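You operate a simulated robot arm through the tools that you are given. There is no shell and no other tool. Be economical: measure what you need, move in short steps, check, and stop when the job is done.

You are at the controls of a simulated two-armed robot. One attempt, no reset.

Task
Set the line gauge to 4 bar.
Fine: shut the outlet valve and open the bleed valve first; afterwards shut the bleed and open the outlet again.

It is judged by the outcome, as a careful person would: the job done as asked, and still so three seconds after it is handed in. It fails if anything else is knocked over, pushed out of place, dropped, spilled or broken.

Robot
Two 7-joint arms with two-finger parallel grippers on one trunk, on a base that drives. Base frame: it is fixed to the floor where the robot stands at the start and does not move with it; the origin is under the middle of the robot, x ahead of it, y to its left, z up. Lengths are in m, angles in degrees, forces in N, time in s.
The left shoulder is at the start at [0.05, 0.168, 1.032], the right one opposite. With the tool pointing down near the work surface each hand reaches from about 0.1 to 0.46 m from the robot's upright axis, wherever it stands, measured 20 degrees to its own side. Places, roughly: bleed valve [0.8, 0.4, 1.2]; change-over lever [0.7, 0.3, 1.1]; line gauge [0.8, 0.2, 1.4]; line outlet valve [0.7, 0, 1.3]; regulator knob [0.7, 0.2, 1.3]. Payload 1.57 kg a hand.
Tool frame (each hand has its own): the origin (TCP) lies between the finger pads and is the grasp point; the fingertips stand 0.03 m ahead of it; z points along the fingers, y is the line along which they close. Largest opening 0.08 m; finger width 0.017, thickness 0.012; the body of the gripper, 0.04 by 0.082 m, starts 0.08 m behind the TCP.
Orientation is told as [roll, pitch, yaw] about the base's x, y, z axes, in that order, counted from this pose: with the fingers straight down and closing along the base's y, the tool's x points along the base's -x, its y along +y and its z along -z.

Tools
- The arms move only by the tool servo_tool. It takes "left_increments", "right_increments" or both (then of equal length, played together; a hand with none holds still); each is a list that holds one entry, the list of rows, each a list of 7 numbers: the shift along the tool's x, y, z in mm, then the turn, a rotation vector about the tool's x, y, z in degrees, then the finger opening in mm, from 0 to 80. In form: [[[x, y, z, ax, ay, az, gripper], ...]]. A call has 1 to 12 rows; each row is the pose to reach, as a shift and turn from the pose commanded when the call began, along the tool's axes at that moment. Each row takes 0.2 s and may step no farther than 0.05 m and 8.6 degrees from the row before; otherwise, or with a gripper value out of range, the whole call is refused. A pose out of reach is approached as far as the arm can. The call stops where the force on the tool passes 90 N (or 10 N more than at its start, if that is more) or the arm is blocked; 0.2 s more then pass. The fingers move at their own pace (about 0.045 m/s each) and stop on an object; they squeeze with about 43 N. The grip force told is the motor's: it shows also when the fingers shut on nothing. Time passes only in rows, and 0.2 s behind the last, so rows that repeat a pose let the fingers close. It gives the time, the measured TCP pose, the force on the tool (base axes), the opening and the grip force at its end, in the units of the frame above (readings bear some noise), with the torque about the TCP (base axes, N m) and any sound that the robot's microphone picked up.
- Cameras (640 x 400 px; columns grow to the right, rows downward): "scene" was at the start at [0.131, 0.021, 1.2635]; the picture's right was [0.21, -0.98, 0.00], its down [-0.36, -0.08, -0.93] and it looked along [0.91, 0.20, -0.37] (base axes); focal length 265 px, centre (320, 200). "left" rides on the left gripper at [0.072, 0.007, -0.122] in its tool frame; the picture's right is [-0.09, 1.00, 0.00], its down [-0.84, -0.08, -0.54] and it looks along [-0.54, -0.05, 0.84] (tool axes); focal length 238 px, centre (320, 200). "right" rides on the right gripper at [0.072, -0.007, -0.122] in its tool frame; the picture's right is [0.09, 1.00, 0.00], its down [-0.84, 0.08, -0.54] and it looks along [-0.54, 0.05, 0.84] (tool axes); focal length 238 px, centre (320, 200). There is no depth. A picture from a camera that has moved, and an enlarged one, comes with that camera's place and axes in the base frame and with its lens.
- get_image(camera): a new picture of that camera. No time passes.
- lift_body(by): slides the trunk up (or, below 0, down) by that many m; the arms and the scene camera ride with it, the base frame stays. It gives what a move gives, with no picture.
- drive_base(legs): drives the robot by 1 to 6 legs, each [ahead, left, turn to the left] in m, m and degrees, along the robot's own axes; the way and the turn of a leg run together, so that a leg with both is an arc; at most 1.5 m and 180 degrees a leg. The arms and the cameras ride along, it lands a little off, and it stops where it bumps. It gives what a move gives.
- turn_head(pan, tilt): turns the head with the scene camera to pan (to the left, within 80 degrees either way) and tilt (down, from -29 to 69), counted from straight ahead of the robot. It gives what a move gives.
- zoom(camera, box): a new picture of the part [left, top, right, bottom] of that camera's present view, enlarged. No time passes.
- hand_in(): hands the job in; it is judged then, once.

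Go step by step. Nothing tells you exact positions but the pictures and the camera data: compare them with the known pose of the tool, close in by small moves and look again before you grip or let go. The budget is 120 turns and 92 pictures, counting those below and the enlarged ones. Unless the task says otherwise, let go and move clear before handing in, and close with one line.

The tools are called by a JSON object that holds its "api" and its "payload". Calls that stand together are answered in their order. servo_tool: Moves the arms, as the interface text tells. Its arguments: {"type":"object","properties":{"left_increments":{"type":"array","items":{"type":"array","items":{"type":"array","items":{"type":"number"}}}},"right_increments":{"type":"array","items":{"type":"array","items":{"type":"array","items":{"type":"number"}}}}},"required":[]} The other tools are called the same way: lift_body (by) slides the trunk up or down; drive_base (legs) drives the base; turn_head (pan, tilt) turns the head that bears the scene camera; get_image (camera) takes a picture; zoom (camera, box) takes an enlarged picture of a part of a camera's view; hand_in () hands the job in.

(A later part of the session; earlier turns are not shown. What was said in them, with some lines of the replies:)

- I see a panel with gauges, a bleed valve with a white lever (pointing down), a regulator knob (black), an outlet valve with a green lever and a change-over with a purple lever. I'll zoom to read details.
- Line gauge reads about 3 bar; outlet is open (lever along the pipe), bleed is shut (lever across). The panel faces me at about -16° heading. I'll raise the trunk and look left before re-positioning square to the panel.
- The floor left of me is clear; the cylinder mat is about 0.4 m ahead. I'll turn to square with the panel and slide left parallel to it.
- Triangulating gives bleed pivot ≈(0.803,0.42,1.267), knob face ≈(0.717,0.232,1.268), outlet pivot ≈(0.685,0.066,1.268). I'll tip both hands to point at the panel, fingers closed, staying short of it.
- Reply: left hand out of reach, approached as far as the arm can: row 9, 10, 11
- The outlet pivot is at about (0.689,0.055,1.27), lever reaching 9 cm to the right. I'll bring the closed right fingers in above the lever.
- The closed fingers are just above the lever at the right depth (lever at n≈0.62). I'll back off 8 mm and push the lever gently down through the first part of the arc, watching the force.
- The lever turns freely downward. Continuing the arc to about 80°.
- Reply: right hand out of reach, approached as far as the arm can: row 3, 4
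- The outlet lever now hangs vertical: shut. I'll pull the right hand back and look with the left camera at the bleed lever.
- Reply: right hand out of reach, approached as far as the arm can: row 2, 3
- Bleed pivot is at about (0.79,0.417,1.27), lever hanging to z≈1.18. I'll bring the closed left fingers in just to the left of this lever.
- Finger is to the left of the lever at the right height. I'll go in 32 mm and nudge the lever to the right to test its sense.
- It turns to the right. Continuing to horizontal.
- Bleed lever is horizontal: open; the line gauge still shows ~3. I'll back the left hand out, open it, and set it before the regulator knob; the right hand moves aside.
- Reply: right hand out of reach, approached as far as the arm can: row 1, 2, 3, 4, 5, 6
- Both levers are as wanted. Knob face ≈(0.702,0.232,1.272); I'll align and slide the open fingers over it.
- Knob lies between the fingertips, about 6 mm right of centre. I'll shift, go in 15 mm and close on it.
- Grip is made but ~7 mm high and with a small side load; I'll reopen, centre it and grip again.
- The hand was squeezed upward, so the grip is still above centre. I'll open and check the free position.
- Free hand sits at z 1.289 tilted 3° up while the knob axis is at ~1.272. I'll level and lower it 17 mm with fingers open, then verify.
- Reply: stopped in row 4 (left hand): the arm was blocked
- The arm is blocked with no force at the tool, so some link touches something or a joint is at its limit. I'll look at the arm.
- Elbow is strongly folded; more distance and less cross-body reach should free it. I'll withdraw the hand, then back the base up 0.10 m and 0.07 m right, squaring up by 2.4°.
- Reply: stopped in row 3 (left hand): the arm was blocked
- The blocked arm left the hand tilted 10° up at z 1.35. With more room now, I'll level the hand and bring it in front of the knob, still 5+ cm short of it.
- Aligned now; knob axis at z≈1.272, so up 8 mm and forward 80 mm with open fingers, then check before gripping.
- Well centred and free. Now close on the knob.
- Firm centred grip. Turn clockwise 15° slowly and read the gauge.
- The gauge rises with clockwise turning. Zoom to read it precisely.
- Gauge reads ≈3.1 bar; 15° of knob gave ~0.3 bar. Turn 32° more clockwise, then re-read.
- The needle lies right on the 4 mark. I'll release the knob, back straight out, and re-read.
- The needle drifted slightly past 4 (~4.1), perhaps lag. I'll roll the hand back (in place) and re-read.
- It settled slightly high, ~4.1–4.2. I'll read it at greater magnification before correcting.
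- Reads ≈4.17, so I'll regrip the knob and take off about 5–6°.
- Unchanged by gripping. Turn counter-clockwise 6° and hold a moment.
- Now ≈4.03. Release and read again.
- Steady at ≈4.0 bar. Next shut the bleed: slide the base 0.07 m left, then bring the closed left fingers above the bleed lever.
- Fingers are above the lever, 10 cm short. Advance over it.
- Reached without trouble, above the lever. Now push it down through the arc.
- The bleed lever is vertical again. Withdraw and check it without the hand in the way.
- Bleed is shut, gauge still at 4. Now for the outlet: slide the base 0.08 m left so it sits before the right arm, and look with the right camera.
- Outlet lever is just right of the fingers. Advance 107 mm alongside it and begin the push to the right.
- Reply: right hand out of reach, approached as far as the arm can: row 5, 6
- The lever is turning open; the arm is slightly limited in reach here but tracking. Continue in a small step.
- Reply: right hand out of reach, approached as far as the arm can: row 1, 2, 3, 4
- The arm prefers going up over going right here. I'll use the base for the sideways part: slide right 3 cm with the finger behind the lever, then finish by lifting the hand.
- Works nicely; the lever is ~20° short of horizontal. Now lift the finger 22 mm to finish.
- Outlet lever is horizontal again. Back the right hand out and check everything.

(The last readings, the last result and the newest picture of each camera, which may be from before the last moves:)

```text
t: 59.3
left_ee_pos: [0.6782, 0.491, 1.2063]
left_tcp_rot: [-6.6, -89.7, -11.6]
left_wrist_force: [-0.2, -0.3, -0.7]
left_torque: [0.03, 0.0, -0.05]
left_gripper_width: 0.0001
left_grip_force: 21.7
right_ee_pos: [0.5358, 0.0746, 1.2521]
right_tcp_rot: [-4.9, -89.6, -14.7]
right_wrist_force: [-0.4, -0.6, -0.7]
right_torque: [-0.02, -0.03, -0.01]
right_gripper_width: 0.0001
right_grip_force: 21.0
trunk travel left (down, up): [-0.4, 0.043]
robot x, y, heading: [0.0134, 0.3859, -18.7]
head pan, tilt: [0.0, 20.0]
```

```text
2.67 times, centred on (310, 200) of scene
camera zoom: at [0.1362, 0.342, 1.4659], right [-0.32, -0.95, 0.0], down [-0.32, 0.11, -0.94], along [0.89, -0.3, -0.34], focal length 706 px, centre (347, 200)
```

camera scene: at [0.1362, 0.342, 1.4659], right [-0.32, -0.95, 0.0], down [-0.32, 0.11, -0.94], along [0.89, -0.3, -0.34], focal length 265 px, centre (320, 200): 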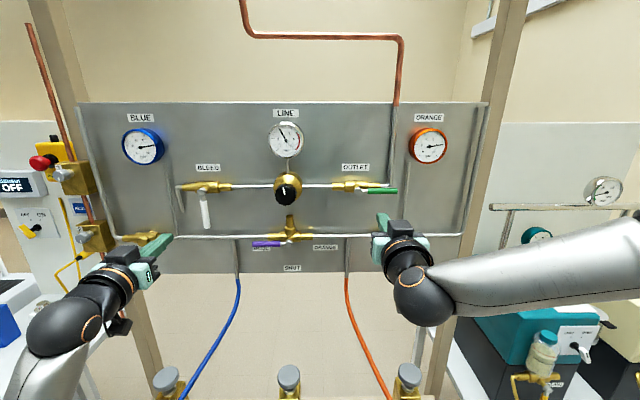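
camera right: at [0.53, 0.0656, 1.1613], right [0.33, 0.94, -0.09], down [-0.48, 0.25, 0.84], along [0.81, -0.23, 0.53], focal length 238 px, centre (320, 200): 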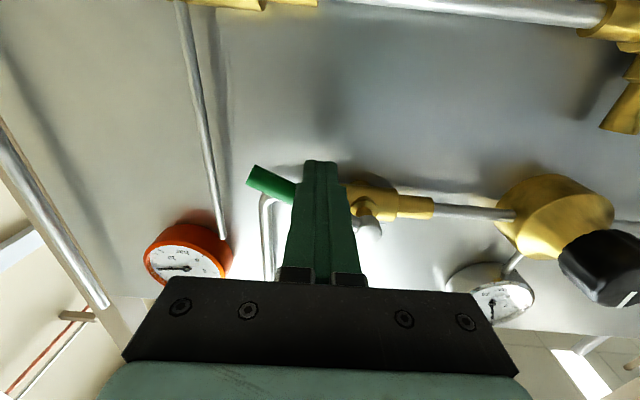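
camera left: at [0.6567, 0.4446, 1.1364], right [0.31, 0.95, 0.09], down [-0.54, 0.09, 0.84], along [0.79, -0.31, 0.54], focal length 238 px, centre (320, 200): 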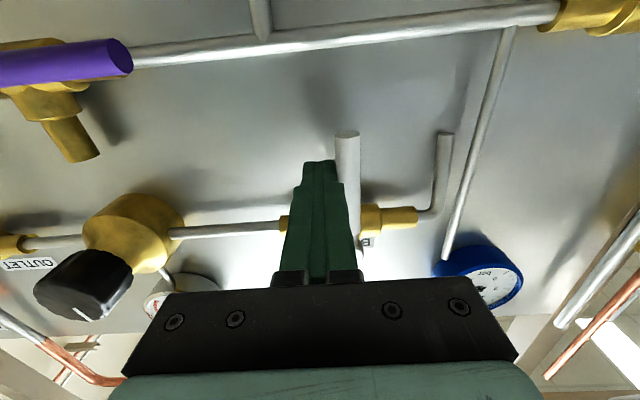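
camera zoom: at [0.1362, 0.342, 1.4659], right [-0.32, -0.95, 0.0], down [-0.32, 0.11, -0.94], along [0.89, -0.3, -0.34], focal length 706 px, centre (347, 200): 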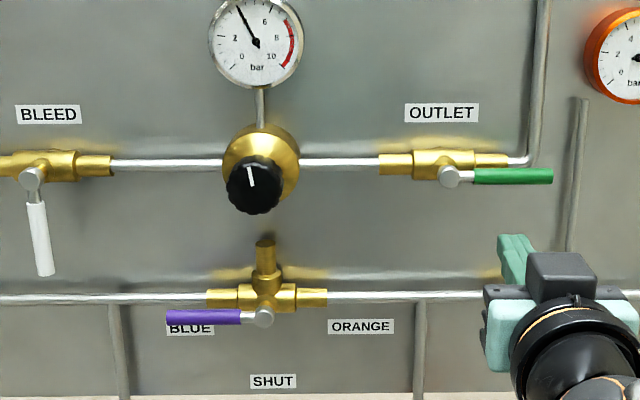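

Both levers look right. One proper close-up of the line gauge before handing in.

{"api": "zoom", "payload": {"camera": "scene", "box": [269, 121, 301, 153]}}

```text
12.50 times, centred on (285, 137) of scene
camera zoom: at [0.1362, 0.342, 1.4659], right [-0.32, -0.95, 0.0], down [-0.32, 0.11, -0.94], along [0.89, -0.3, -0.34], focal length 3312 px, centre (758, 988)
```

zoom: 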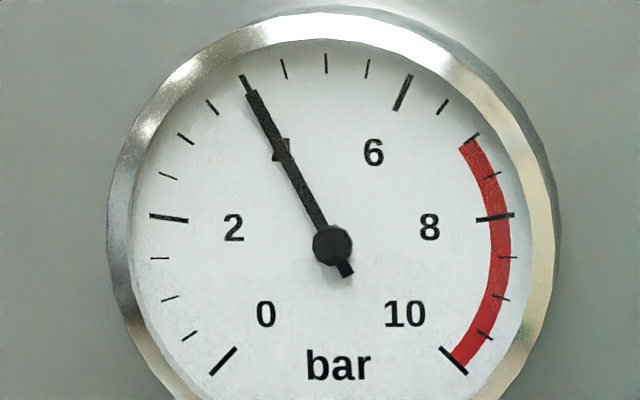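

The needle lies on the 4 bar mark, bleed is shut, outlet is open, and both hands are clear. Handing in.

{"api": "hand_in", "payload": {}}

```text
The job is handed in.
```

The line gauge is set to 4 bar. I shut the outlet and opened the bleed before adjusting, then shut the bleed and reopened the outlet, and nothing else was moved.
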